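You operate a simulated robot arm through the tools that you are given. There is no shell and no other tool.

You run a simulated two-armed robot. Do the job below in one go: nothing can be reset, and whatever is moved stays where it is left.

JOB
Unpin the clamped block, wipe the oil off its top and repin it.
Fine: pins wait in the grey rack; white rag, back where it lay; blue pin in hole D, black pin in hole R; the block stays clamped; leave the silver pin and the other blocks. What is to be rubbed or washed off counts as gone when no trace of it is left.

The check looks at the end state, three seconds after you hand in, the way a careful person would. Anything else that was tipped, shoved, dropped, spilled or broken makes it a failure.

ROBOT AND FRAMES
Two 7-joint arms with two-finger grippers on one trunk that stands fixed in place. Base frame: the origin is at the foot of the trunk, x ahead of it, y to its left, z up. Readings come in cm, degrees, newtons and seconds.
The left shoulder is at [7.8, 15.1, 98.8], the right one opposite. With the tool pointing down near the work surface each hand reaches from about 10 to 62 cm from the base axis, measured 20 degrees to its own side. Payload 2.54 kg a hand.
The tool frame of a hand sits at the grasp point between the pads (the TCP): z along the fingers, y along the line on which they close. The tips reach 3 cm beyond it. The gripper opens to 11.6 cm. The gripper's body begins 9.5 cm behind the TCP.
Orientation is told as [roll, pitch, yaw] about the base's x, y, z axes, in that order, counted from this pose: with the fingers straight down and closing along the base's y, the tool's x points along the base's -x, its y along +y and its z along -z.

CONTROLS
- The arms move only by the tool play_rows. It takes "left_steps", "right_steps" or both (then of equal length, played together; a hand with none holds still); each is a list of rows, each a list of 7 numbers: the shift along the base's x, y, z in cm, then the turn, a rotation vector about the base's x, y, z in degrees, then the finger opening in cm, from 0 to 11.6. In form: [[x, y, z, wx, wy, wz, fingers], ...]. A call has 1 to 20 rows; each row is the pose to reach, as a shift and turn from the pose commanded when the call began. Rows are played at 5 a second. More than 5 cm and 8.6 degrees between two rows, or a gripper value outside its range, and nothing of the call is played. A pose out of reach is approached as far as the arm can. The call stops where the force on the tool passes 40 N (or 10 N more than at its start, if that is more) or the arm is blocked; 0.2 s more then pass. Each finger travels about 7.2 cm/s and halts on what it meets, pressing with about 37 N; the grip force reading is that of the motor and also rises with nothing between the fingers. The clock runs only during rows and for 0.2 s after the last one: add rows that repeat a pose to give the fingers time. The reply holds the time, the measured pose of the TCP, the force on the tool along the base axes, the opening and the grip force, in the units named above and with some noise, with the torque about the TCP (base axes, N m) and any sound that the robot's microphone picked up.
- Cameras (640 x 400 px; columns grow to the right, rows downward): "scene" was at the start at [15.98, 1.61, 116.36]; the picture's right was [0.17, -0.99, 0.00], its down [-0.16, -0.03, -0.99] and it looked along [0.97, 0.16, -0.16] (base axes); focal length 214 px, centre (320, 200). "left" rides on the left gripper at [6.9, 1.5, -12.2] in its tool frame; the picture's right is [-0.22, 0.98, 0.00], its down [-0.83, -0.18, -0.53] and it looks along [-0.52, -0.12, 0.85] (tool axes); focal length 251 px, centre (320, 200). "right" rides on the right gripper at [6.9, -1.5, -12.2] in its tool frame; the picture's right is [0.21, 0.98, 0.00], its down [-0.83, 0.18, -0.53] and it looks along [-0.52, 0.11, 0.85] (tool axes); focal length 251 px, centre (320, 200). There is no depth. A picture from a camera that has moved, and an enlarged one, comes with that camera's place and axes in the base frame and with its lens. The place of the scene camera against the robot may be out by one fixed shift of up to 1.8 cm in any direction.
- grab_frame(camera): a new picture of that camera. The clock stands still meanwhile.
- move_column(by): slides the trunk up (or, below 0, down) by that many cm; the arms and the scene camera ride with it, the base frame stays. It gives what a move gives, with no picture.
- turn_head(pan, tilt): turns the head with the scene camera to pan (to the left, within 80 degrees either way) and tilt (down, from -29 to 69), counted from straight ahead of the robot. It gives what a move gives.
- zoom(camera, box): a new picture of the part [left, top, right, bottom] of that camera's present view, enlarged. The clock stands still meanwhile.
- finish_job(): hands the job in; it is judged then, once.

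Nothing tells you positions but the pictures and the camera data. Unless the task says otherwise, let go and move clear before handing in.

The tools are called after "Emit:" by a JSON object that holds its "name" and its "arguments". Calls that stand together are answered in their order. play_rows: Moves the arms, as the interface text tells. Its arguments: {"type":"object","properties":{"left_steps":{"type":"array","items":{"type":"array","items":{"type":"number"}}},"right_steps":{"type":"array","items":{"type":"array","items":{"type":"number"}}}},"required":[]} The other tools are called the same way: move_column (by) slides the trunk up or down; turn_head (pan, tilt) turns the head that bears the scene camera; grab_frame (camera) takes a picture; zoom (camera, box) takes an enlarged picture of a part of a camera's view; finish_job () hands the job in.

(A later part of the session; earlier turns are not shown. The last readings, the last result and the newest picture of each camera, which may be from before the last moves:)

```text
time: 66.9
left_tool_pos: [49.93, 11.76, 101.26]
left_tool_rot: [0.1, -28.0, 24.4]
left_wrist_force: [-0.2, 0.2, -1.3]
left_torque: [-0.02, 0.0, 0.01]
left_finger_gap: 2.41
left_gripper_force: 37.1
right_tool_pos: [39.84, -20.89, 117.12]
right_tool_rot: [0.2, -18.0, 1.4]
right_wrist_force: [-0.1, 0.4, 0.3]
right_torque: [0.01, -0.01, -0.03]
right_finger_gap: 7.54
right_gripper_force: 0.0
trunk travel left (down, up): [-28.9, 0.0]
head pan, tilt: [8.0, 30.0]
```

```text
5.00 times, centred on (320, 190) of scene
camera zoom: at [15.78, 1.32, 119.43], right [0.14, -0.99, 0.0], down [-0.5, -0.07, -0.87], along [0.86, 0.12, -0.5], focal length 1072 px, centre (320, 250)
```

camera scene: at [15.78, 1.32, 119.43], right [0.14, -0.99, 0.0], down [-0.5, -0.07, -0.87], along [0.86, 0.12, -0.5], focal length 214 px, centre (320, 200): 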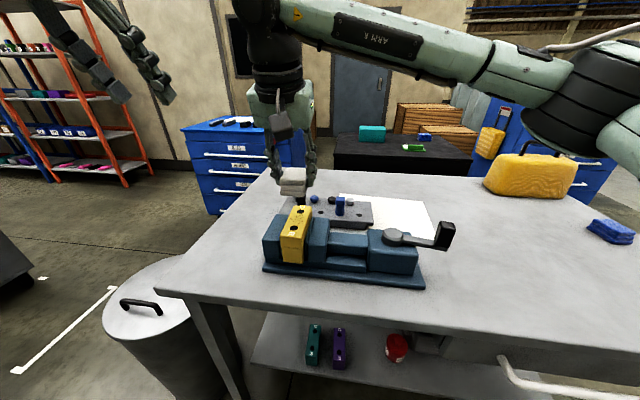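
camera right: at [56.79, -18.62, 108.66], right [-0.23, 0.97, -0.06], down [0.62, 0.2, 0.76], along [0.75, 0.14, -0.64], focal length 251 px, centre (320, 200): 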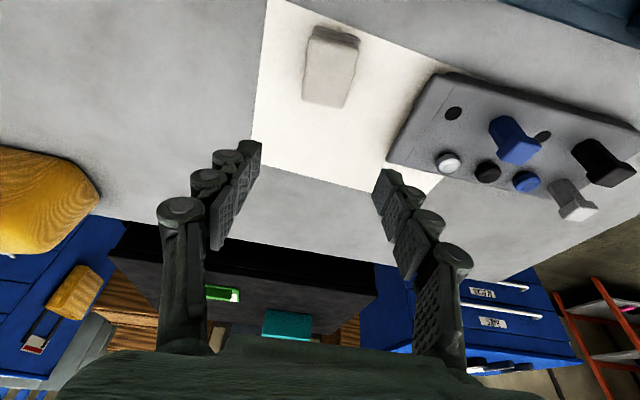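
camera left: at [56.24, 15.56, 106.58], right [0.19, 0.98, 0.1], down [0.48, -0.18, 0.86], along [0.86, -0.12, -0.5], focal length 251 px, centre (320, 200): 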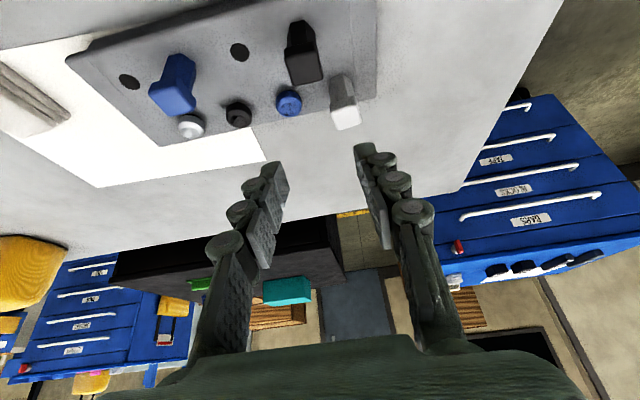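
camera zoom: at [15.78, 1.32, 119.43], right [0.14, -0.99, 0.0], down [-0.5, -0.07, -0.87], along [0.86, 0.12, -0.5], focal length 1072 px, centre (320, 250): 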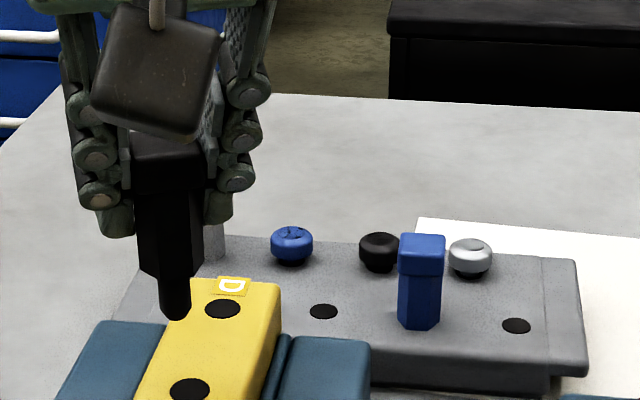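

I see the pin axis about 0.28 to the left of hole R. I'll correct that and go down to just above the hole.

Emit:
{"name": "play_rows", "arguments": {"left_steps": [[0, -0.27, 0, 0, 0, 0, 1.5], [0, -0.27, -1.5, 0, 0, 0, 1.5], [0, -0.27, -2.9, 0, 0, 0, 1.5], [0, -0.27, -2.9, 0, 0, 0, 1.5]]}}

Emit:
{"name": "zoom", "arguments": {"camera": "left", "box": [256, 70, 384, 150]}}

Emit:
{"name": "zoom", "arguments": {"camera": "scene", "box": [256, 180, 336, 230]}}

```text
time: 67.9
left_tool_pos: [49.91, 11.39, 98.09]
left_tool_rot: [0.0, -28.0, 24.4]
left_wrist_force: [0.7, -0.4, -1.1]
left_torque: [-0.01, 0.0, -0.01]
left_finger_gap: 2.43
left_gripper_force: 37.2
right_tool_pos: [39.77, -20.94, 117.14]
right_tool_rot: [0.2, -18.0, 1.4]
right_wrist_force: [-0.2, -0.5, 0.5]
right_torque: [0.0, -0.01, -0.03]
right_finger_gap: 7.49
right_gripper_force: 0.0
trunk travel left (down, up): [-28.9, 0.0]
head pan, tilt: [8.0, 30.0]
```

```text
5.00 times, centred on (320, 110) of left
camera zoom: at [38.37, 7.8, 105.59], right [-0.23, 0.97, 0.1], down [0.51, 0.03, 0.86], along [0.83, 0.25, -0.5], focal length 1257 px, centre (320, 650)
```

zoom: 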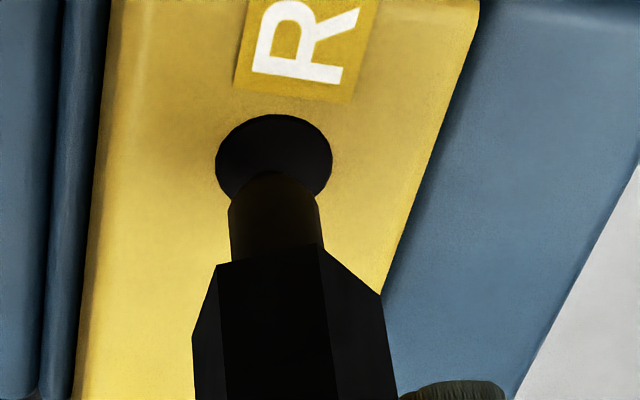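

```text
8.00 times, centred on (296, 205) of scene
camera zoom: at [15.78, 1.32, 119.44], right [0.14, -0.99, 0.0], down [-0.5, -0.07, -0.87], along [0.86, 0.12, -0.5], focal length 1716 px, centre (512, 160)
```

zoom: 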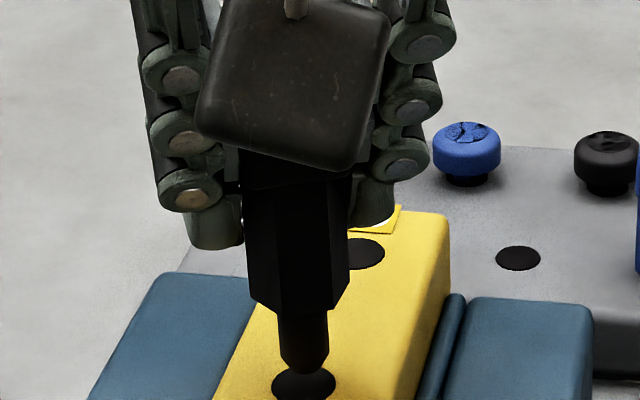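

The tip is over hole R, off by only about a millimetre. I'll trim that and lower partway.

Emit:
{"name": "play_rows", "arguments": {"left_steps": [[-0.08, 0.07, -0.3, 0, 0, 0, 1.5], [-0.08, 0.07, -0.7, 0, 0, 0, 1.5], [-0.08, 0.07, -1.2, 0, 0, 0, 1.5], [-0.08, 0.07, -1.2, 0, 0, 0, 1.5]]}}

Emit:
{"name": "zoom", "arguments": {"camera": "left", "box": [256, 70, 384, 150]}}

Emit:
{"name": "zoom", "arguments": {"camera": "scene", "box": [256, 190, 336, 240]}}

```text
time: 68.9
left_tool_pos: [50.0, 11.42, 96.95]
left_tool_rot: [-0.1, -28.1, 24.4]
left_wrist_force: [0.4, 0.3, -0.2]
left_torque: [0.0, 0.0, 0.03]
left_finger_gap: 2.42
left_gripper_force: 36.9
right_tool_pos: [39.87, -20.98, 117.2]
right_tool_rot: [0.2, -18.0, 1.4]
right_wrist_force: [-0.3, 0.4, -0.2]
right_torque: [-0.02, 0.01, -0.03]
right_finger_gap: 7.49
right_gripper_force: 0.0
trunk travel left (down, up): [-28.9, 0.0]
head pan, tilt: [8.0, 30.0]
```

```text
5.00 times, centred on (320, 110) of left
camera zoom: at [38.33, 7.88, 104.37], right [-0.23, 0.97, 0.1], down [0.51, 0.03, 0.86], along [0.83, 0.25, -0.5], focal length 1257 px, centre (320, 650)
```

zoom: 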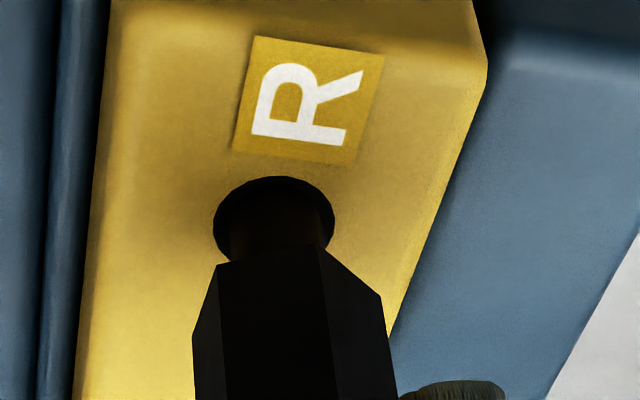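

```text
8.00 times, centred on (296, 215) of scene
camera zoom: at [15.78, 1.32, 119.43], right [0.14, -0.99, 0.0], down [-0.5, -0.07, -0.87], along [0.86, 0.12, -0.5], focal length 1716 px, centre (512, 80)
```

zoom: 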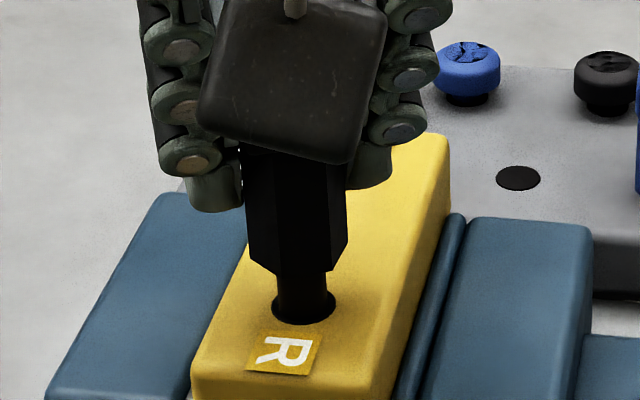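

The shank has entered hole R without force. I'll lower it until the shoulder sits.

Emit:
{"name": "play_rows", "arguments": {"left_steps": [[0, 0, -0.4, 0, 0, 0, 1.5], [0, 0, -0.8, 0, 0, 0, 1.5], [0, 0, -1.2, 0, 0, 0, 1.5], [0, 0, -1.5, 0, 0, 0, 1.5], [0, 0, -1.5, 0, 0, 0, 1.5]]}}

Emit:
{"name": "zoom", "arguments": {"camera": "left", "box": [256, 70, 384, 150]}}

Emit:
{"name": "zoom", "arguments": {"camera": "scene", "box": [256, 190, 336, 240]}}

```text
time: 70.1
left_tool_pos: [49.98, 11.39, 95.52]
left_tool_rot: [0.1, -28.0, 24.4]
left_wrist_force: [0.6, 0.3, -0.6]
left_torque: [0.0, -0.02, 0.01]
left_finger_gap: 2.4
left_gripper_force: 37.3
right_tool_pos: [39.86, -20.84, 117.25]
right_tool_rot: [0.2, -18.0, 1.3]
right_wrist_force: [-0.8, -0.6, 0.0]
right_torque: [0.01, 0.0, 0.0]
right_finger_gap: 7.49
right_gripper_force: 0.1
trunk travel left (down, up): [-28.9, 0.0]
head pan, tilt: [8.0, 30.0]
```

```text
5.00 times, centred on (320, 110) of left
camera zoom: at [38.31, 7.86, 102.81], right [-0.23, 0.97, 0.1], down [0.51, 0.03, 0.86], along [0.83, 0.25, -0.5], focal length 1257 px, centre (320, 650)
```

zoom: 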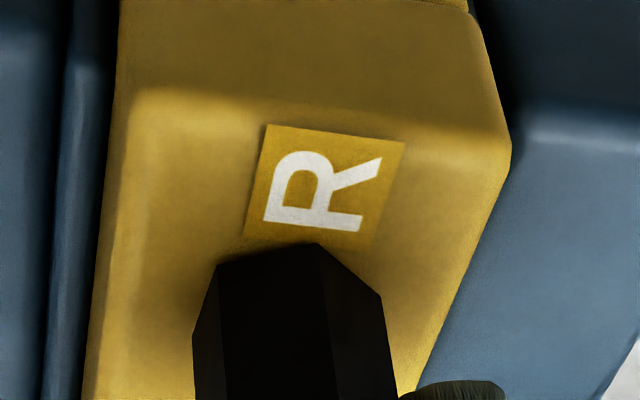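

```text
8.00 times, centred on (296, 215) of scene
camera zoom: at [15.78, 1.32, 119.43], right [0.14, -0.99, 0.0], down [-0.5, -0.07, -0.87], along [0.86, 0.12, -0.5], focal length 1716 px, centre (512, 80)
```

zoom: 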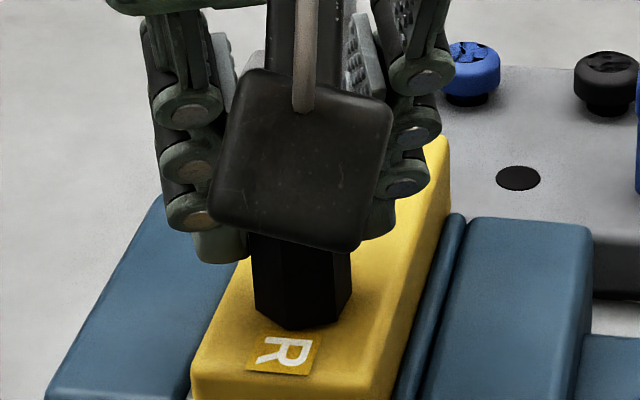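

Emit:
{"name": "play_rows", "arguments": {"left_steps": [[0, 0, -0.1, 0, 0, 0, 1.5], [0, 0, -0.2, 0, 0, 0, 1.5], [0, 0, -0.2, 0, 0, 0, 1.5]]}}

```text
time: 70.9
left_tool_pos: [49.71, 11.26, 95.17]
left_tool_rot: [0.0, -28.0, 24.4]
left_wrist_force: [-1.2, 0.0, -1.2]
left_torque: [-0.02, -0.01, 0.01]
left_finger_gap: 2.39
left_gripper_force: 37.5
right_tool_pos: [39.86, -20.92, 117.15]
right_tool_rot: [0.2, -18.0, 1.4]
right_wrist_force: [0.2, 0.4, -0.1]
right_torque: [0.02, 0.03, 0.0]
right_finger_gap: 7.5
right_gripper_force: 0.1
trunk travel left (down, up): [-28.9, 0.0]
head pan, tilt: [8.0, 30.0]
```

Emit:
{"name": "play_rows", "arguments": {"left_steps": [[0, 0, -0.06, 0, 0, 0, 1.5], [0, 0, -0.12, 0, 0, 0, 1.5], [0, 0, -0.12, 0, 0, 0, 1.5]]}}

Emit:
{"name": "zoom", "arguments": {"camera": "left", "box": [256, 70, 384, 150]}}

Emit:
{"name": "zoom", "arguments": {"camera": "scene", "box": [272, 205, 320, 235]}}

```text
time: 71.7
left_tool_pos: [49.87, 11.26, 95.2]
left_tool_rot: [0.0, -28.1, 24.4]
left_wrist_force: [-0.9, -1.1, 3.8]
left_torque: [-0.03, 0.05, 0.01]
left_finger_gap: 2.4
left_gripper_force: 37.3
right_tool_pos: [39.75, -20.85, 117.24]
right_tool_rot: [0.2, -18.1, 1.3]
right_wrist_force: [-0.3, -0.2, -0.1]
right_torque: [-0.01, -0.04, 0.01]
right_finger_gap: 7.52
right_gripper_force: 0.0
trunk travel left (down, up): [-28.9, 0.0]
head pan, tilt: [8.0, 30.0]
```

```text
5.00 times, centred on (320, 110) of left
camera zoom: at [38.3, 7.85, 102.56], right [-0.23, 0.97, 0.1], down [0.51, 0.03, 0.86], along [0.83, 0.25, -0.5], focal length 1257 px, centre (320, 650)
```

zoom: 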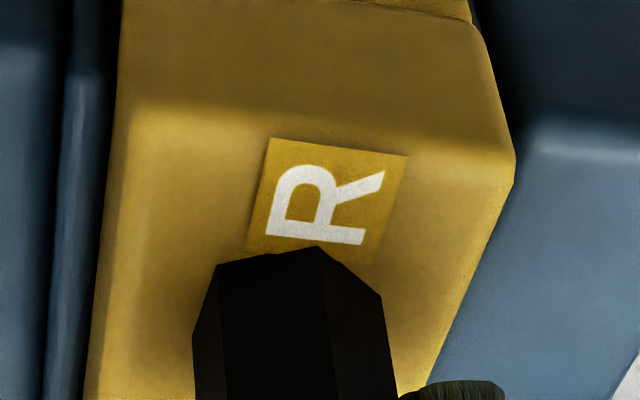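

```text
13.33 times, centred on (296, 220) of scene
camera zoom: at [15.75, 1.32, 119.44], right [0.14, -0.99, 0.0], down [-0.49, -0.07, -0.87], along [0.86, 0.12, -0.5], focal length 2860 px, centre (640, -67)
```

zoom: 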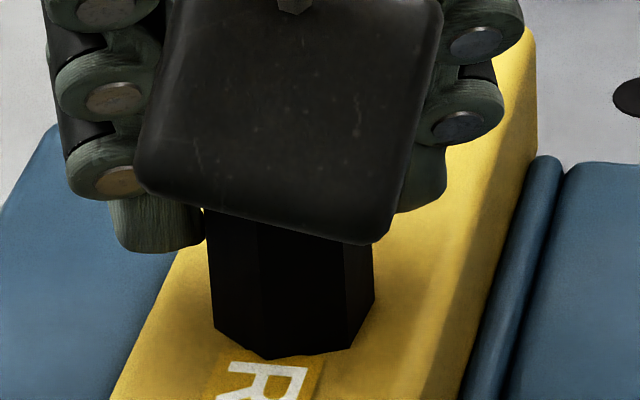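

The shoulder is seated on the block (3.8 N contact). I'll open and rise straight up.

Emit:
{"name": "play_rows", "arguments": {"left_steps": [[0, 0, 0, 0, 0, 0, 5], [0, 0, 0, 0, 0, 0, 5], [0, 0, 2, 0, 0, 0, 5], [0, 0, 5, 0, 0, 0, 5], [0, 0, 9, 0, 0, 0, 5], [0, 0, 9, 0, 0, 0, 5]]}}

Emit:
{"name": "grab_frame", "arguments": {"camera": "left"}}

Emit:
{"name": "zoom", "arguments": {"camera": "scene", "box": [256, 170, 384, 250]}}

```text
time: 73.1
left_tool_pos: [49.9, 11.41, 104.04]
left_tool_rot: [0.1, -28.0, 24.3]
left_wrist_force: [0.1, 0.8, 0.7]
left_torque: [-0.02, 0.01, -0.03]
left_finger_gap: 5.01
left_gripper_force: 0.1
right_tool_pos: [39.82, -20.89, 117.32]
right_tool_rot: [0.1, -17.9, 1.4]
right_wrist_force: [0.3, 0.2, 0.4]
right_torque: [0.01, -0.02, -0.05]
right_finger_gap: 7.49
right_gripper_force: 0.1
trunk travel left (down, up): [-28.9, 0.0]
head pan, tilt: [8.0, 30.0]
```

```text
taken
camera left: at [38.39, 7.86, 111.4], right [-0.23, 0.97, 0.1], down [0.51, 0.03, 0.86], along [0.83, 0.25, -0.5], focal length 251 px, centre (320, 200)
```

left: 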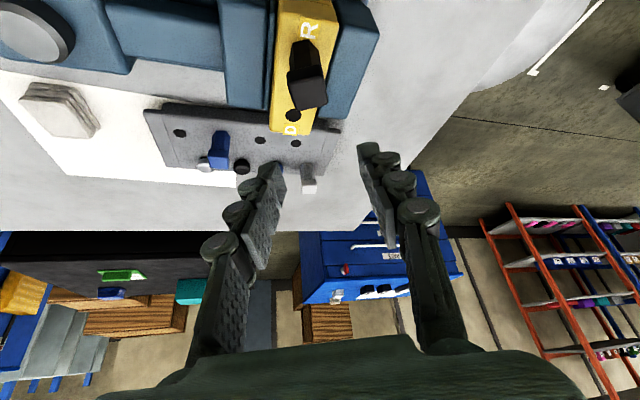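

```text
5.00 times, centred on (320, 210) of scene
camera zoom: at [15.79, 1.33, 119.43], right [0.14, -0.99, 0.0], down [-0.5, -0.07, -0.87], along [0.86, 0.12, -0.5], focal length 1072 px, centre (320, 150)
```

zoom: 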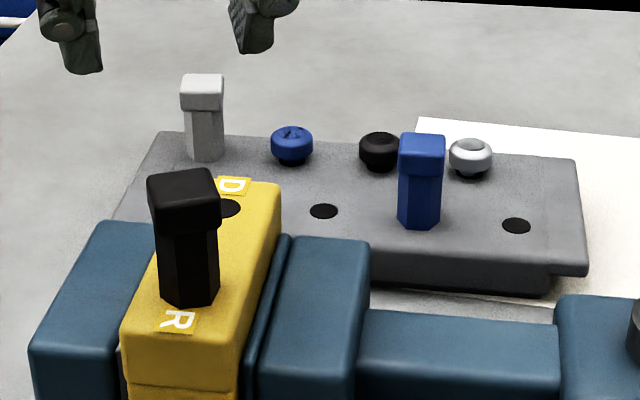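

Black is back in R. I'll carry the left hand over to the blue pin in the rack, turning it back to straight.

Emit:
{"name": "play_rows", "arguments": {"left_steps": [[2, -1, 0, 0, 0, -4, 5], [6, -3, 0, 0, 0, -9, 5], [10, -5, 0, 0, 0, -14, 5], [14, -7, -1.5, 0, 0, -19, 5], [18.16, -8.58, -3, 0, 0, -24.4, 5], [18.16, -8.58, -6, 0, 0, -24.4, 5], [18.16, -8.58, -8.8, 0, 0, -24.4, 5], [18.16, -8.58, -8.8, 0, 0, -24.4, 5]]}}

Emit:
{"name": "zoom", "arguments": {"camera": "left", "box": [240, 40, 400, 140]}}

Emit:
{"name": "zoom", "arguments": {"camera": "scene", "box": [256, 150, 384, 230]}}

```text
time: 74.9
left_tool_pos: [67.98, 3.04, 95.3]
left_tool_rot: [0.0, -27.9, 0.0]
left_wrist_force: [0.1, -2.0, 0.2]
left_torque: [0.0, -0.01, -0.01]
left_finger_gap: 4.99
left_gripper_force: 0.1
right_tool_pos: [39.78, -20.79, 117.16]
right_tool_rot: [0.2, -18.1, 1.3]
right_wrist_force: [-0.2, -0.3, -0.1]
right_torque: [-0.02, -0.02, 0.0]
right_finger_gap: 7.51
right_gripper_force: 0.1
trunk travel left (down, up): [-28.9, 0.0]
head pan, tilt: [8.0, 30.0]
```

```text
4.00 times, centred on (320, 90) of left
camera zoom: at [55.93, 4.46, 102.77], right [0.19, 0.98, 0.1], down [0.48, -0.18, 0.86], along [0.86, -0.12, -0.5], focal length 1006 px, centre (320, 640)
```

zoom: 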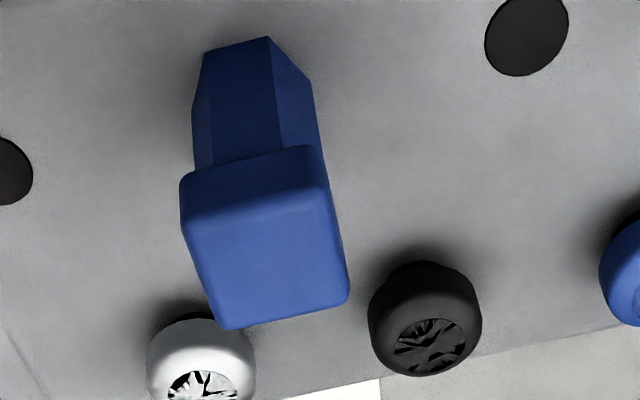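

```text
5.00 times, centred on (320, 190) of scene
camera zoom: at [15.77, 1.32, 119.44], right [0.14, -0.99, 0.0], down [-0.49, -0.07, -0.87], along [0.86, 0.12, -0.5], focal length 1072 px, centre (320, 250)
```

zoom: 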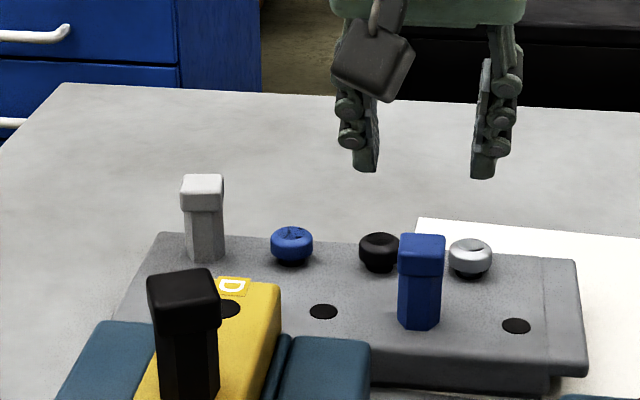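

Emit:
{"name": "play_rows", "arguments": {"left_steps": [[-0.02, -0.12, -3, 0, 0, 0, 5], [-0.02, -0.12, -5.5, 0, 0, 0, 5], [-0.02, -0.12, -7.85, 0, 0, 0, 5], [-0.02, -0.12, -7.85, 0, 0, 0, 5]]}}

Emit:
{"name": "zoom", "arguments": {"camera": "left", "box": [240, 110, 400, 210]}}

```text
time: 75.9
left_tool_pos: [68.06, 2.53, 87.5]
left_tool_rot: [0.0, -28.0, 0.1]
left_wrist_force: [-0.4, 0.0, -0.7]
left_torque: [0.06, -0.02, -0.04]
left_finger_gap: 5.0
left_gripper_force: 0.1
right_tool_pos: [39.81, -20.82, 117.21]
right_tool_rot: [0.2, -17.9, 1.4]
right_wrist_force: [0.1, -1.0, 1.0]
right_torque: [0.0, 0.02, 0.02]
right_finger_gap: 7.53
right_gripper_force: 0.0
trunk travel left (down, up): [-28.9, 0.0]
head pan, tilt: [8.0, 30.0]
```

```text
4.00 times, centred on (320, 160) of left
camera zoom: at [56.04, 4.06, 94.94], right [0.19, 0.98, 0.1], down [0.48, -0.18, 0.86], along [0.86, -0.12, -0.5], focal length 1006 px, centre (320, 360)
```

zoom: 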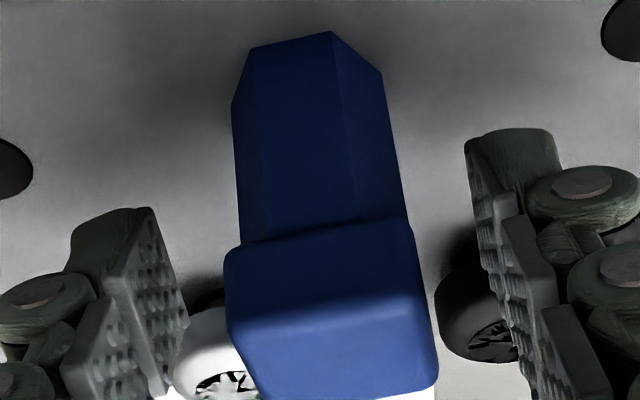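

Emit:
{"name": "play_rows", "arguments": {"left_steps": [[0, 0.15, 0, 0, 0, 0, 5], [0, 0.15, 0, 0, 0, 0, 5], [0, 0.15, 0, 0, 0, 0, 5]]}}

Emit:
{"name": "zoom", "arguments": {"camera": "left", "box": [240, 110, 400, 210]}}

```text
time: 76.7
left_tool_pos: [67.97, 2.8, 87.6]
left_tool_rot: [0.0, -28.0, 0.0]
left_wrist_force: [0.4, -0.3, 0.2]
left_torque: [0.01, -0.02, -0.01]
left_finger_gap: 4.97
left_gripper_force: 0.1
right_tool_pos: [39.74, -20.9, 117.2]
right_tool_rot: [0.2, -18.0, 1.4]
right_wrist_force: [-0.9, -0.2, 1.0]
right_torque: [0.03, 0.0, 0.0]
right_finger_gap: 7.53
right_gripper_force: 0.1
trunk travel left (down, up): [-28.9, 0.0]
head pan, tilt: [8.0, 30.0]
```

```text
4.00 times, centred on (320, 160) of left
camera zoom: at [56.01, 4.23, 94.95], right [0.19, 0.98, 0.1], down [0.48, -0.18, 0.86], along [0.86, -0.12, -0.5], focal length 1006 px, centre (320, 360)
```

zoom: 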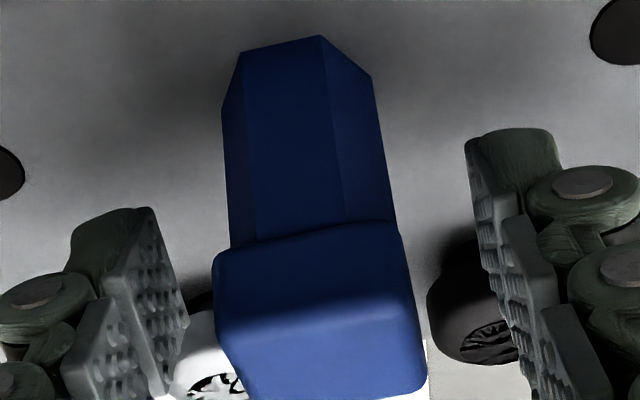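

The pin is now centred between the pads just as in the earlier grip. I'll close and lift it out.

Emit:
{"name": "play_rows", "arguments": {"left_steps": [[0, 0, 0, 0, 0, 0, 1.5], [0, 0, 0, 0, 0, 0, 1.5], [0, 0, 0, 0, 0, 0, 1.5]]}}

Emit:
{"name": "zoom", "arguments": {"camera": "left", "box": [256, 70, 384, 150]}}

```text
time: 77.5
left_tool_pos: [67.99, 2.71, 87.67]
left_tool_rot: [0.1, -27.9, 0.0]
left_wrist_force: [-0.1, 0.5, 0.3]
left_torque: [0.02, 0.01, -0.01]
left_finger_gap: 2.41
left_gripper_force: 37.0
right_tool_pos: [39.78, -20.87, 117.17]
right_tool_rot: [0.3, -18.0, 1.5]
right_wrist_force: [-0.5, 0.5, 0.6]
right_torque: [-0.02, 0.03, -0.04]
right_finger_gap: 7.52
right_gripper_force: 0.1
trunk travel left (down, up): [-28.9, 0.0]
head pan, tilt: [8.0, 30.0]
```

```text
5.00 times, centred on (320, 110) of left
camera zoom: at [56.02, 4.24, 94.95], right [0.19, 0.98, 0.1], down [0.48, -0.18, 0.86], along [0.86, -0.12, -0.5], focal length 1257 px, centre (320, 650)
```

zoom: 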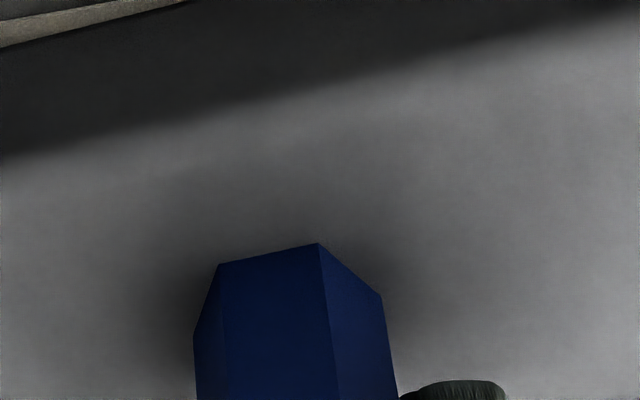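

The blue pin is gripped again. I'll lift it out and carry it back to above hole D, turning back to its original 40°.

Emit:
{"name": "play_rows", "arguments": {"left_steps": [[0, 0, 1, 0, 0, 0, 1.5], [0, 0, 3, 0, 0, 0, 1.5], [0, 0, 6, 0, 0, 0, 1.5], [0, 0, 10, 0, 0, 0, 1.5], [0, 0, 14.2, 0, 0, 0, 1.5], [-2.4, 1.7, 14.2, 0, 0, 8, 1.5], [-4.8, 3.4, 14.2, 0, 0, 16, 1.5], [-7.2, 5.2, 14.2, 0, 0, 24, 1.5], [-9.7, 6.9, 14.2, 0, 0, 32, 1.5], [-12.11, 8.68, 13.65, 0, 0, 40, 1.5], [-12.11, 8.68, 13.65, 0, 0, 40, 1.5], [-12.11, 8.68, 13.65, 0, 0, 40, 1.5]]}}

Emit:
{"name": "zoom", "arguments": {"camera": "left", "box": [240, 60, 400, 160]}}

Emit:
{"name": "zoom", "arguments": {"camera": "scene", "box": [256, 150, 384, 230]}}

```text
time: 80.1
left_tool_pos: [55.72, 11.65, 101.26]
left_tool_rot: [0.0, -27.9, 40.0]
left_wrist_force: [0.5, 0.5, -0.7]
left_torque: [0.0, 0.01, 0.0]
left_finger_gap: 2.42
left_gripper_force: 36.4
right_tool_pos: [39.81, -20.81, 117.21]
right_tool_rot: [0.2, -17.9, 1.4]
right_wrist_force: [-0.4, 0.1, -0.1]
right_torque: [0.0, 0.0, 0.0]
right_finger_gap: 7.52
right_gripper_force: 0.1
trunk travel left (down, up): [-28.9, 0.0]
head pan, tilt: [8.0, 30.0]
```

```text
4.00 times, centred on (320, 110) of left
camera zoom: at [45.5, 5.23, 108.65], right [-0.48, 0.87, 0.1], down [0.48, 0.17, 0.86], along [0.73, 0.46, -0.5], focal length 1006 px, centre (320, 560)
```

zoom: 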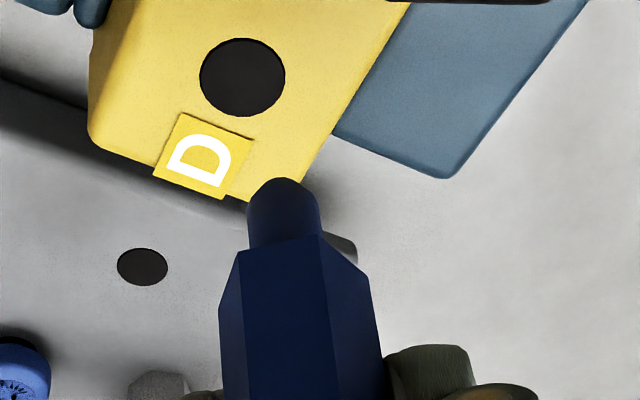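

```text
5.00 times, centred on (320, 190) of scene
camera zoom: at [15.78, 1.32, 119.43], right [0.14, -0.99, 0.0], down [-0.5, -0.07, -0.87], along [0.86, 0.12, -0.5], focal length 1072 px, centre (320, 250)
```

zoom: 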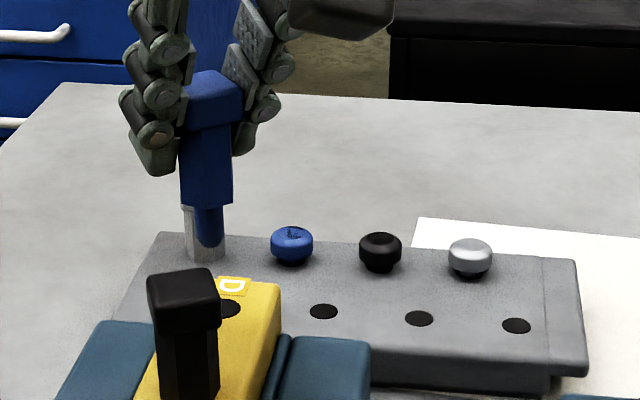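

I read the pin axis as about (−0.34, +0.24) off hole D. I'll correct that and lower to just above the hole.

Emit:
{"name": "play_rows", "arguments": {"left_steps": [[0.33, -0.25, 0, 0, 0, 0, 1.5], [0.33, -0.25, -1.5, 0, 0, 0, 1.5], [0.33, -0.25, -2.9, 0, 0, 0, 1.5], [0.33, -0.25, -2.9, 0, 0, 0, 1.5]]}}

Emit:
{"name": "zoom", "arguments": {"camera": "left", "box": [256, 70, 384, 150]}}

Emit:
{"name": "zoom", "arguments": {"camera": "scene", "box": [256, 175, 336, 225]}}

```text
time: 81.1
left_tool_pos: [56.12, 11.38, 98.27]
left_tool_rot: [0.0, -28.0, 40.1]
left_wrist_force: [0.4, -0.2, 0.1]
left_torque: [-0.02, 0.01, 0.01]
left_finger_gap: 2.43
left_gripper_force: 37.3
right_tool_pos: [39.73, -20.89, 117.25]
right_tool_rot: [0.2, -18.0, 1.4]
right_wrist_force: [-0.3, -0.5, 0.6]
right_torque: [0.01, -0.01, 0.04]
right_finger_gap: 7.5
right_gripper_force: 0.0
trunk travel left (down, up): [-28.9, 0.0]
head pan, tilt: [8.0, 30.0]
```

```text
5.00 times, centred on (320, 110) of left
camera zoom: at [45.86, 4.93, 105.7], right [-0.48, 0.87, 0.1], down [0.48, 0.17, 0.86], along [0.73, 0.46, -0.5], focal length 1257 px, centre (320, 650)
```

zoom: 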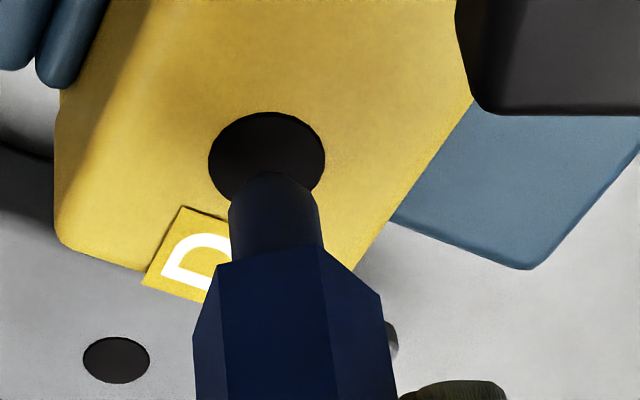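

```text
8.00 times, centred on (296, 200) of scene
camera zoom: at [15.78, 1.32, 119.44], right [0.14, -0.99, 0.0], down [-0.5, -0.07, -0.87], along [0.86, 0.12, -0.5], focal length 1716 px, centre (512, 200)
```

zoom: 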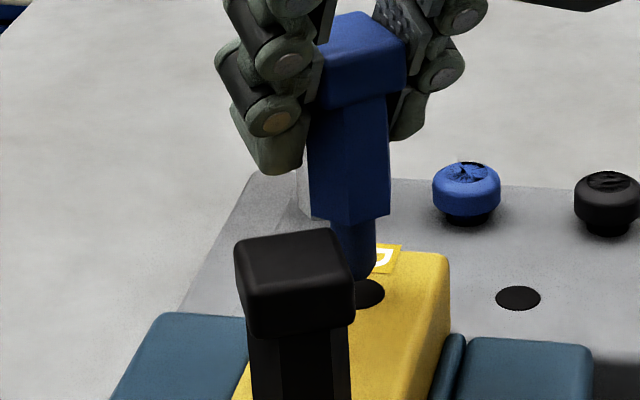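

The tip is over hole D within about a millimetre. I'll lower partway and check.

Emit:
{"name": "play_rows", "arguments": {"left_steps": [[-0.05, 0, -0.3, 0, 0, 0, 1.5], [-0.05, 0, -0.7, 0, 0, 0, 1.5], [-0.05, 0, -1.2, 0, 0, 0, 1.5], [-0.05, 0, -1.2, 0, 0, 0, 1.5]]}}

Emit:
{"name": "zoom", "arguments": {"camera": "left", "box": [256, 70, 384, 150]}}

Emit:
{"name": "zoom", "arguments": {"camera": "scene", "box": [256, 175, 336, 225]}}

```text
time: 82.1
left_tool_pos: [56.21, 11.33, 97.06]
left_tool_rot: [-0.1, -28.0, 40.0]
left_wrist_force: [0.5, 0.9, -1.3]
left_torque: [0.02, -0.01, -0.03]
left_finger_gap: 2.42
left_gripper_force: 37.0
right_tool_pos: [39.82, -20.87, 117.2]
right_tool_rot: [0.2, -17.9, 1.4]
right_wrist_force: [-0.4, 0.1, 0.2]
right_torque: [-0.03, 0.02, -0.01]
right_finger_gap: 7.51
right_gripper_force: 0.2
trunk travel left (down, up): [-28.9, 0.0]
head pan, tilt: [8.0, 30.0]
```

```text
5.00 times, centred on (320, 110) of left
camera zoom: at [45.93, 4.82, 104.49], right [-0.48, 0.87, 0.1], down [0.48, 0.17, 0.86], along [0.73, 0.46, -0.5], focal length 1257 px, centre (320, 650)
```

zoom: 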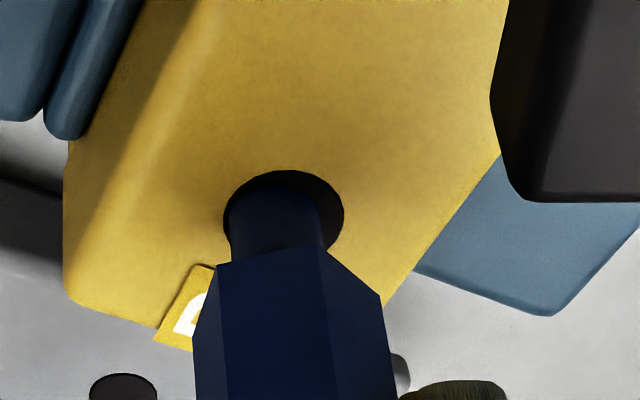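

```text
8.00 times, centred on (296, 200) of scene
camera zoom: at [15.78, 1.32, 119.43], right [0.14, -0.99, 0.0], down [-0.5, -0.07, -0.87], along [0.86, 0.12, -0.5], focal length 1716 px, centre (512, 200)
```

zoom: 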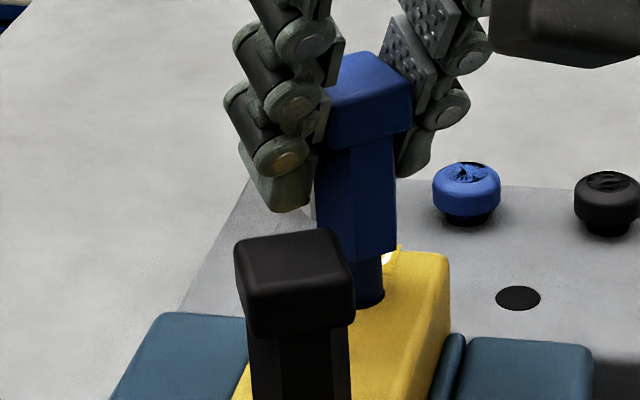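

The tip is inside the hole, slightly to one side and without contact. I'll trim 1 mm and keep lowering.

Emit:
{"name": "play_rows", "arguments": {"left_steps": [[-0.08, 0.09, 0, 0, 0, 0, 1.5], [-0.08, 0.09, -0.4, 0, 0, 0, 1.5], [-0.08, 0.09, -0.8, 0, 0, 0, 1.5], [-0.08, 0.09, -0.8, 0, 0, 0, 1.5]]}}

Emit:
{"name": "zoom", "arguments": {"camera": "left", "box": [256, 70, 384, 150]}}

```text
time: 83.1
left_tool_pos: [56.11, 11.37, 96.21]
left_tool_rot: [0.0, -27.9, 40.1]
left_wrist_force: [1.1, -0.3, -1.3]
left_torque: [-0.03, 0.03, -0.01]
left_finger_gap: 2.41
left_gripper_force: 37.1
right_tool_pos: [39.83, -20.92, 117.01]
right_tool_rot: [0.2, -18.0, 1.4]
right_wrist_force: [-0.4, -0.3, 0.4]
right_torque: [0.0, -0.02, 0.03]
right_finger_gap: 7.52
right_gripper_force: 0.1
trunk travel left (down, up): [-28.9, 0.0]
head pan, tilt: [8.0, 30.0]
```

```text
5.00 times, centred on (320, 110) of left
camera zoom: at [45.88, 4.92, 103.63], right [-0.48, 0.87, 0.1], down [0.48, 0.17, 0.86], along [0.73, 0.46, -0.5], focal length 1257 px, centre (320, 650)
```

zoom: 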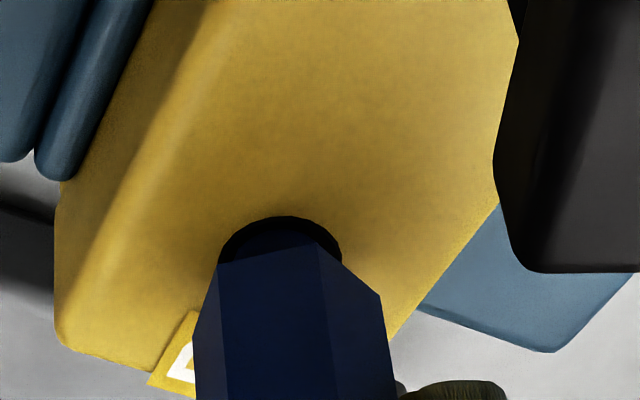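

Emit:
{"name": "play_rows", "arguments": {"left_steps": [[0, 0, -0.3, 0, 0, 0, 1.5], [0, 0, -0.6, 0, 0, 0, 1.5], [0, 0, -0.75, 0, 0, 0, 1.5], [0, 0, -0.75, 0, 0, 0, 1.5]]}}

Emit:
{"name": "zoom", "arguments": {"camera": "left", "box": [256, 70, 384, 150]}}

```text
time: 84.1
left_tool_pos: [56.01, 11.47, 95.46]
left_tool_rot: [0.1, -27.9, 40.0]
left_wrist_force: [0.2, -0.4, -0.4]
left_torque: [0.0, 0.0, 0.03]
left_finger_gap: 2.42
left_gripper_force: 37.0
right_tool_pos: [39.86, -20.88, 117.2]
right_tool_rot: [0.2, -18.0, 1.4]
right_wrist_force: [-0.4, 0.6, -1.0]
right_torque: [0.03, -0.01, -0.01]
right_finger_gap: 7.47
right_gripper_force: 0.0
trunk travel left (down, up): [-28.9, 0.0]
head pan, tilt: [8.0, 30.0]
```

```text
5.00 times, centred on (320, 110) of left
camera zoom: at [45.89, 4.88, 102.9], right [-0.48, 0.87, 0.1], down [0.48, 0.17, 0.86], along [0.73, 0.46, -0.5], focal length 1257 px, centre (320, 650)
```

zoom: 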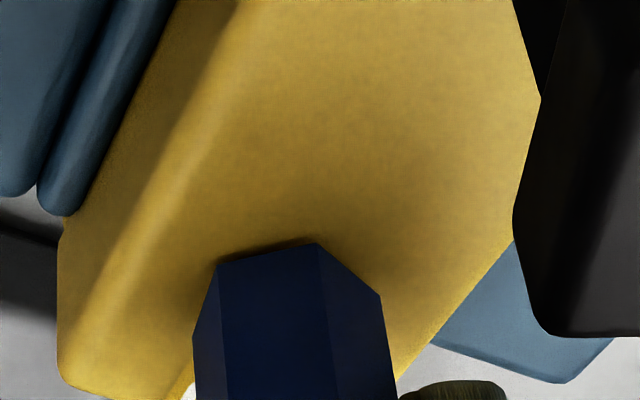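

Emit:
{"name": "play_rows", "arguments": {"left_steps": [[0, 0, -0.07, 0, 0, 0, 1.5], [0, 0, -0.14, 0, 0, 0, 1.5], [0, 0, -0.14, 0, 0, 0, 1.5]]}}

```text
time: 84.9
left_tool_pos: [56.09, 11.33, 95.4]
left_tool_rot: [0.0, -27.9, 40.0]
left_wrist_force: [-0.7, -0.1, -1.0]
left_torque: [0.01, 0.02, -0.01]
left_finger_gap: 2.41
left_gripper_force: 37.0
right_tool_pos: [39.85, -20.95, 117.33]
right_tool_rot: [0.2, -18.0, 1.4]
right_wrist_force: [0.4, -0.7, -0.2]
right_torque: [-0.03, 0.02, 0.0]
right_finger_gap: 7.5
right_gripper_force: 0.0
trunk travel left (down, up): [-28.9, 0.0]
head pan, tilt: [8.0, 30.0]
```

Emit:
{"name": "play_rows", "arguments": {"left_steps": [[0, 0, -0.06, 0, 0, 0, 1.5], [0, 0, -0.12, 0, 0, 0, 1.5], [0, 0, -0.12, 0, 0, 0, 1.5]]}}

Emit:
{"name": "zoom", "arguments": {"camera": "left", "box": [256, 70, 384, 150]}}

```text
time: 85.7
left_tool_pos: [56.18, 11.3, 95.29]
left_tool_rot: [0.1, -28.0, 39.9]
left_wrist_force: [0.6, -0.3, 0.4]
left_torque: [0.01, 0.02, 0.03]
left_finger_gap: 2.39
left_gripper_force: 36.6
right_tool_pos: [39.77, -20.97, 117.26]
right_tool_rot: [0.2, -18.1, 1.4]
right_wrist_force: [0.1, -0.4, 0.6]
right_torque: [-0.02, -0.02, 0.01]
right_finger_gap: 7.51
right_gripper_force: 0.1
trunk travel left (down, up): [-28.9, 0.0]
head pan, tilt: [8.0, 30.0]
```

```text
5.00 times, centred on (320, 110) of left
camera zoom: at [45.93, 4.85, 102.66], right [-0.48, 0.87, 0.1], down [0.48, 0.17, 0.86], along [0.73, 0.46, -0.5], focal length 1257 px, centre (320, 650)
```

zoom: 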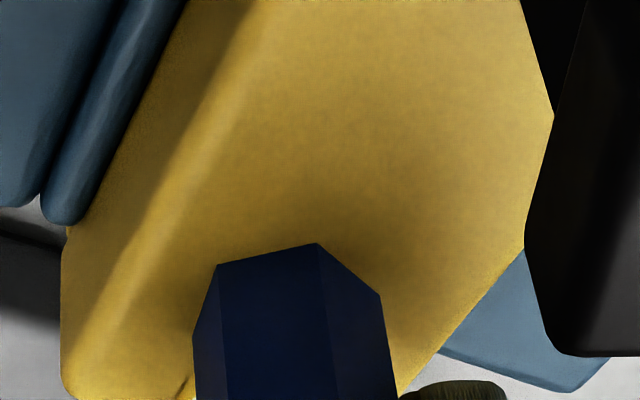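

Emit:
{"name": "play_rows", "arguments": {"left_steps": [[0, 0, -0.06, 0, 0, 0, 1.5], [0, 0, -0.1, 0, 0, 0, 1.5], [0, 0, -0.1, 0, 0, 0, 1.5]]}}

```text
time: 86.5
left_tool_pos: [56.23, 11.3, 95.23]
left_tool_rot: [-0.2, -28.2, 40.1]
left_wrist_force: [5.1, 1.5, 11.1]
left_torque: [0.0, -0.09, 0.0]
left_finger_gap: 2.41
left_gripper_force: 36.8
right_tool_pos: [39.74, -20.93, 117.21]
right_tool_rot: [0.2, -18.1, 1.4]
right_wrist_force: [0.7, 1.0, -0.9]
right_torque: [0.01, 0.0, -0.02]
right_finger_gap: 7.5
right_gripper_force: 0.0
trunk travel left (down, up): [-28.9, 0.0]
head pan, tilt: [8.0, 30.0]
```

Firm contact (11 N): the blue pin is seated. I'll relax the push, open, and rise straight up.

Emit:
{"name": "play_rows", "arguments": {"left_steps": [[0, 0, 0.08, 0, 0, 0, 1.5], [0, 0, 0.08, 0, 0, 0, 5], [0, 0, 0.08, 0, 0, 0, 5], [0, 0, 2, 0, 0, 0, 5], [0, 0, 5, 0, 0, 0, 5], [0, 0, 9, 0, 0, 0, 5], [0, 0, 9, 0, 0, 0, 5]]}}

Emit:
{"name": "grab_frame", "arguments": {"camera": "left"}}

Emit:
{"name": "zoom", "arguments": {"camera": "scene", "box": [256, 170, 384, 250]}}

```text
time: 88.1
left_tool_pos: [56.11, 11.16, 104.1]
left_tool_rot: [0.0, -28.0, 40.1]
left_wrist_force: [0.6, 0.4, 0.1]
left_torque: [0.0, 0.0, 0.0]
left_finger_gap: 5.03
left_gripper_force: 0.0
right_tool_pos: [39.85, -20.95, 117.24]
right_tool_rot: [0.2, -18.0, 1.4]
right_wrist_force: [0.0, -0.2, -0.6]
right_torque: [0.04, 0.0, -0.04]
right_finger_gap: 7.48
right_gripper_force: 0.1
trunk travel left (down, up): [-28.9, 0.0]
head pan, tilt: [8.0, 30.0]
```

```text
taken
camera left: at [45.87, 4.69, 111.5], right [-0.48, 0.87, 0.1], down [0.48, 0.17, 0.86], along [0.73, 0.46, -0.5], focal length 251 px, centre (320, 200)
```

left: 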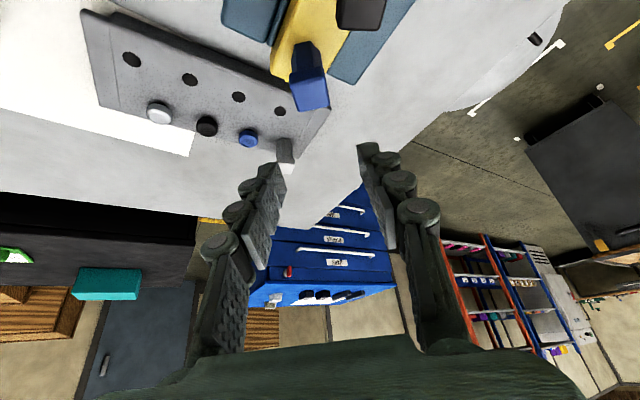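

```text
5.00 times, centred on (320, 210) of scene
camera zoom: at [15.79, 1.33, 119.43], right [0.14, -0.99, 0.0], down [-0.5, -0.07, -0.87], along [0.86, 0.12, -0.5], focal length 1072 px, centre (320, 150)
```

zoom: 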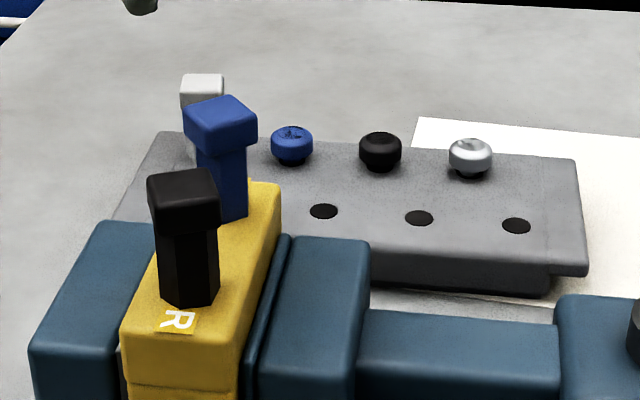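

Both pins are back: black in R, blue in D. I'll move the left hand clear and inspect everything.

Emit:
{"name": "play_rows", "arguments": {"left_steps": [[0, 0, 4, 0, 0, 0, 6], [-2, 3, 7, 0, 0, 0, 6], [-4, 7, 9, 0, 0, 0, 6], [-6, 11, 11, 0, 0, 0, 6], [-8, 14.5, 12.5, 0, 0, 0, 6], [-10, 18, 13, 0, 0, -5, 6], [-12, 20, 13, 0, 0, -12, 6], [-12, 20, 13, 0, 0, -20, 6], [-12, 20, 13, 0, 0, -28, 6], [-12, 20, 13, 0, 0, -28, 6]]}}

Emit:
{"name": "grab_frame", "arguments": {"camera": "scene"}}

Emit:
{"name": "zoom", "arguments": {"camera": "scene", "box": [256, 170, 384, 250]}}

Emit:
{"name": "zoom", "arguments": {"camera": "scene", "box": [272, 195, 320, 225]}}

Emit:
{"name": "grab_frame", "arguments": {"camera": "left"}}

Emit:
{"name": "grab_frame", "arguments": {"camera": "right"}}

```text
time: 90.3
left_tool_pos: [44.14, 31.46, 117.16]
left_tool_rot: [0.0, -27.9, 11.9]
left_wrist_force: [0.1, -0.6, -0.1]
left_torque: [-0.02, 0.02, 0.0]
left_finger_gap: 5.98
left_gripper_force: 0.1
right_tool_pos: [39.76, -21.01, 117.15]
right_tool_rot: [0.2, -18.0, 1.4]
right_wrist_force: [1.0, 0.6, -0.1]
right_torque: [-0.01, 0.04, 0.02]
right_finger_gap: 7.48
right_gripper_force: 0.0
trunk travel left (down, up): [-28.9, 0.0]
head pan, tilt: [8.0, 30.0]
```

```text
taken
camera scene: at [15.77, 1.32, 119.44], right [0.14, -0.99, 0.0], down [-0.5, -0.07, -0.87], along [0.86, 0.12, -0.5], focal length 214 px, centre (320, 200)
```

scene: 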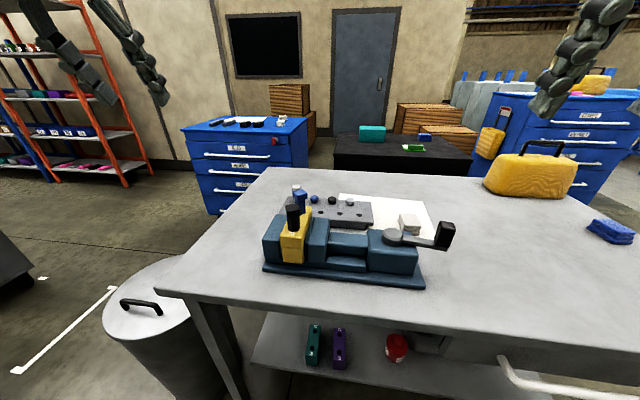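

```text
5.00 times, centred on (320, 210) of scene
camera zoom: at [15.77, 1.32, 119.44], right [0.14, -0.99, 0.0], down [-0.5, -0.07, -0.87], along [0.86, 0.12, -0.5], focal length 1072 px, centre (320, 150)
```

zoom: 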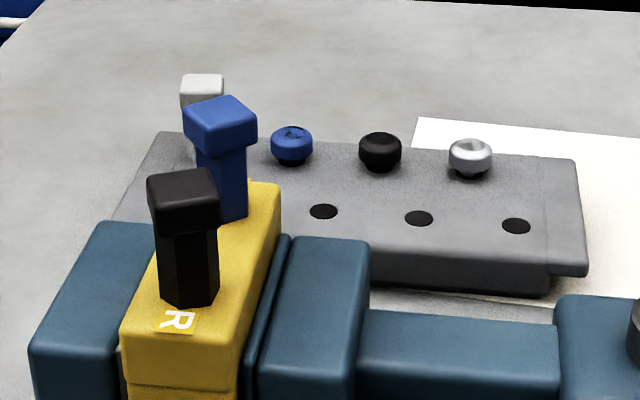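

```text
13.33 times, centred on (296, 210) of scene
camera zoom: at [15.77, 1.32, 119.44], right [0.14, -0.99, 0.0], down [-0.5, -0.07, -0.87], along [0.86, 0.12, -0.5], focal length 2860 px, centre (640, 67)
```

zoom: 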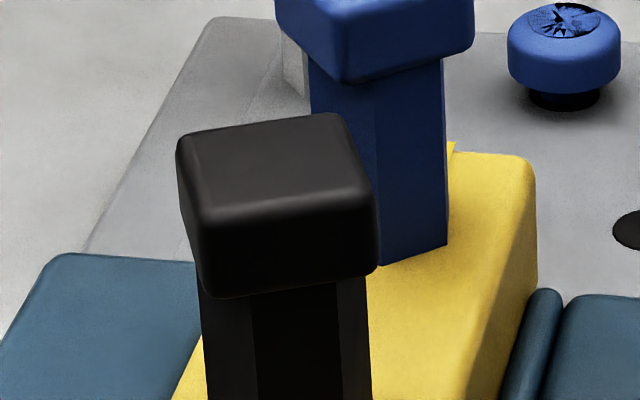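

```text
taken
camera left: at [32.08, 30.39, 124.54], right [-0.02, 0.99, 0.1], down [0.51, -0.08, 0.86], along [0.86, 0.06, -0.5], focal length 251 px, centre (320, 200)
```

left: 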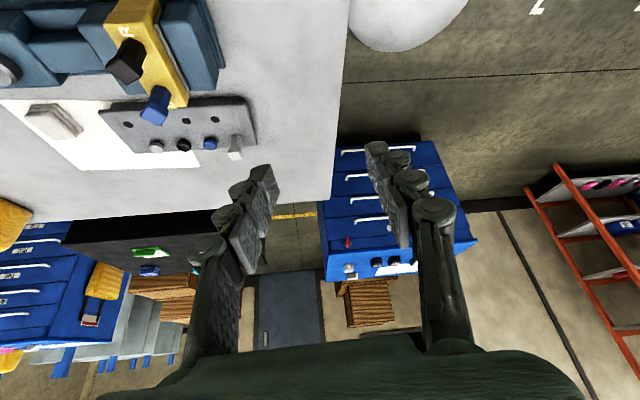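

```text
taken
camera right: at [29.56, -22.67, 126.62], right [-0.23, 0.97, -0.06], down [0.62, 0.19, 0.76], along [0.75, 0.14, -0.64], focal length 251 px, centre (320, 200)
```

right: 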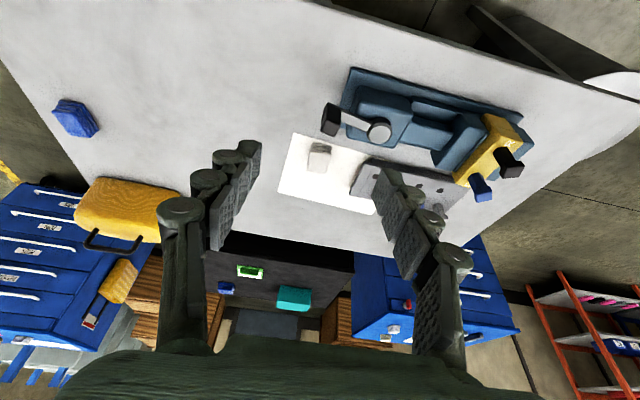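

Everything appears in place. I'll take a last close look at the seating of both pins and the block top from the side views.

Emit:
{"name": "zoom", "arguments": {"camera": "left", "box": [90, 10, 202, 80]}}

Emit:
{"name": "zoom", "arguments": {"camera": "right", "box": [430, 100, 542, 170]}}

Emit:
{"name": "zoom", "arguments": {"camera": "left", "box": [90, 80, 266, 190]}}

Emit:
{"name": "zoom", "arguments": {"camera": "right", "box": [270, 90, 430, 190]}}

```text
5.71 times, centred on (146, 45) of left
camera zoom: at [32.08, 30.39, 124.54], right [-0.02, 0.99, 0.1], down [0.51, -0.08, 0.86], along [0.86, 0.06, -0.5], focal length 1437 px, centre (1314, 1086)
```

zoom: 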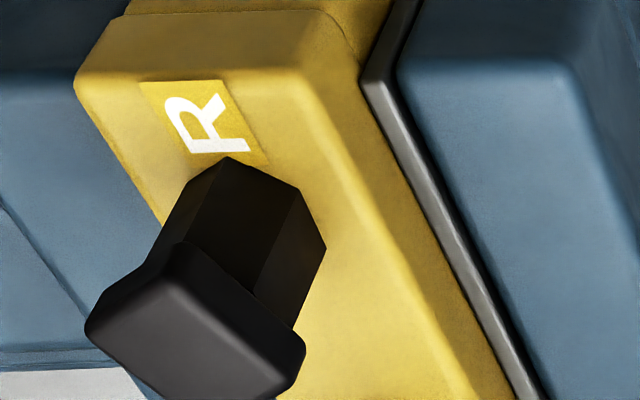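

```text
5.71 times, centred on (486, 135) of right
camera zoom: at [29.56, -22.67, 126.62], right [-0.23, 0.97, -0.06], down [0.62, 0.19, 0.76], along [0.75, 0.14, -0.64], focal length 1437 px, centre (-629, 571)
```

zoom: 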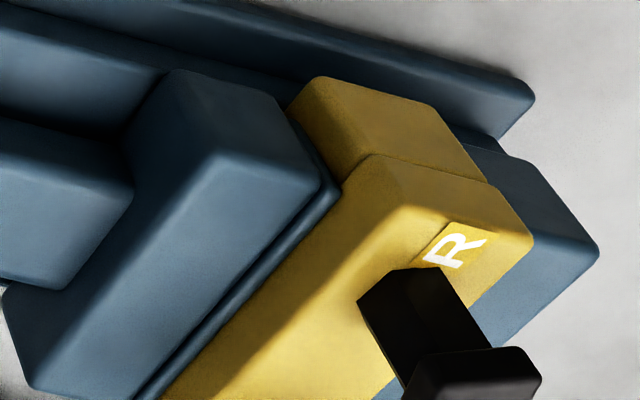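

```text
3.64 times, centred on (178, 135) of left
camera zoom: at [32.08, 30.39, 124.54], right [-0.02, 0.99, 0.1], down [0.51, -0.08, 0.86], along [0.86, 0.06, -0.5], focal length 914 px, centre (836, 436)
```

zoom: 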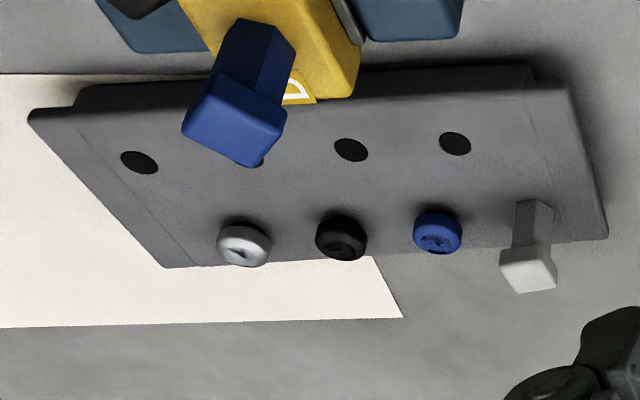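

```text
4.00 times, centred on (350, 140) of right
camera zoom: at [29.56, -22.67, 126.62], right [-0.23, 0.97, -0.06], down [0.62, 0.19, 0.76], along [0.75, 0.14, -0.64], focal length 1006 px, centre (200, 440)
```

zoom: 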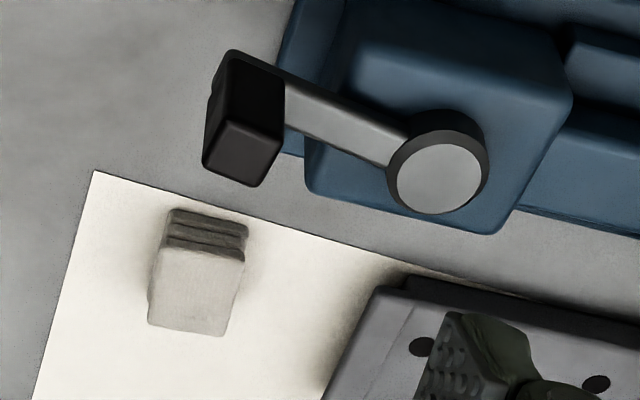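

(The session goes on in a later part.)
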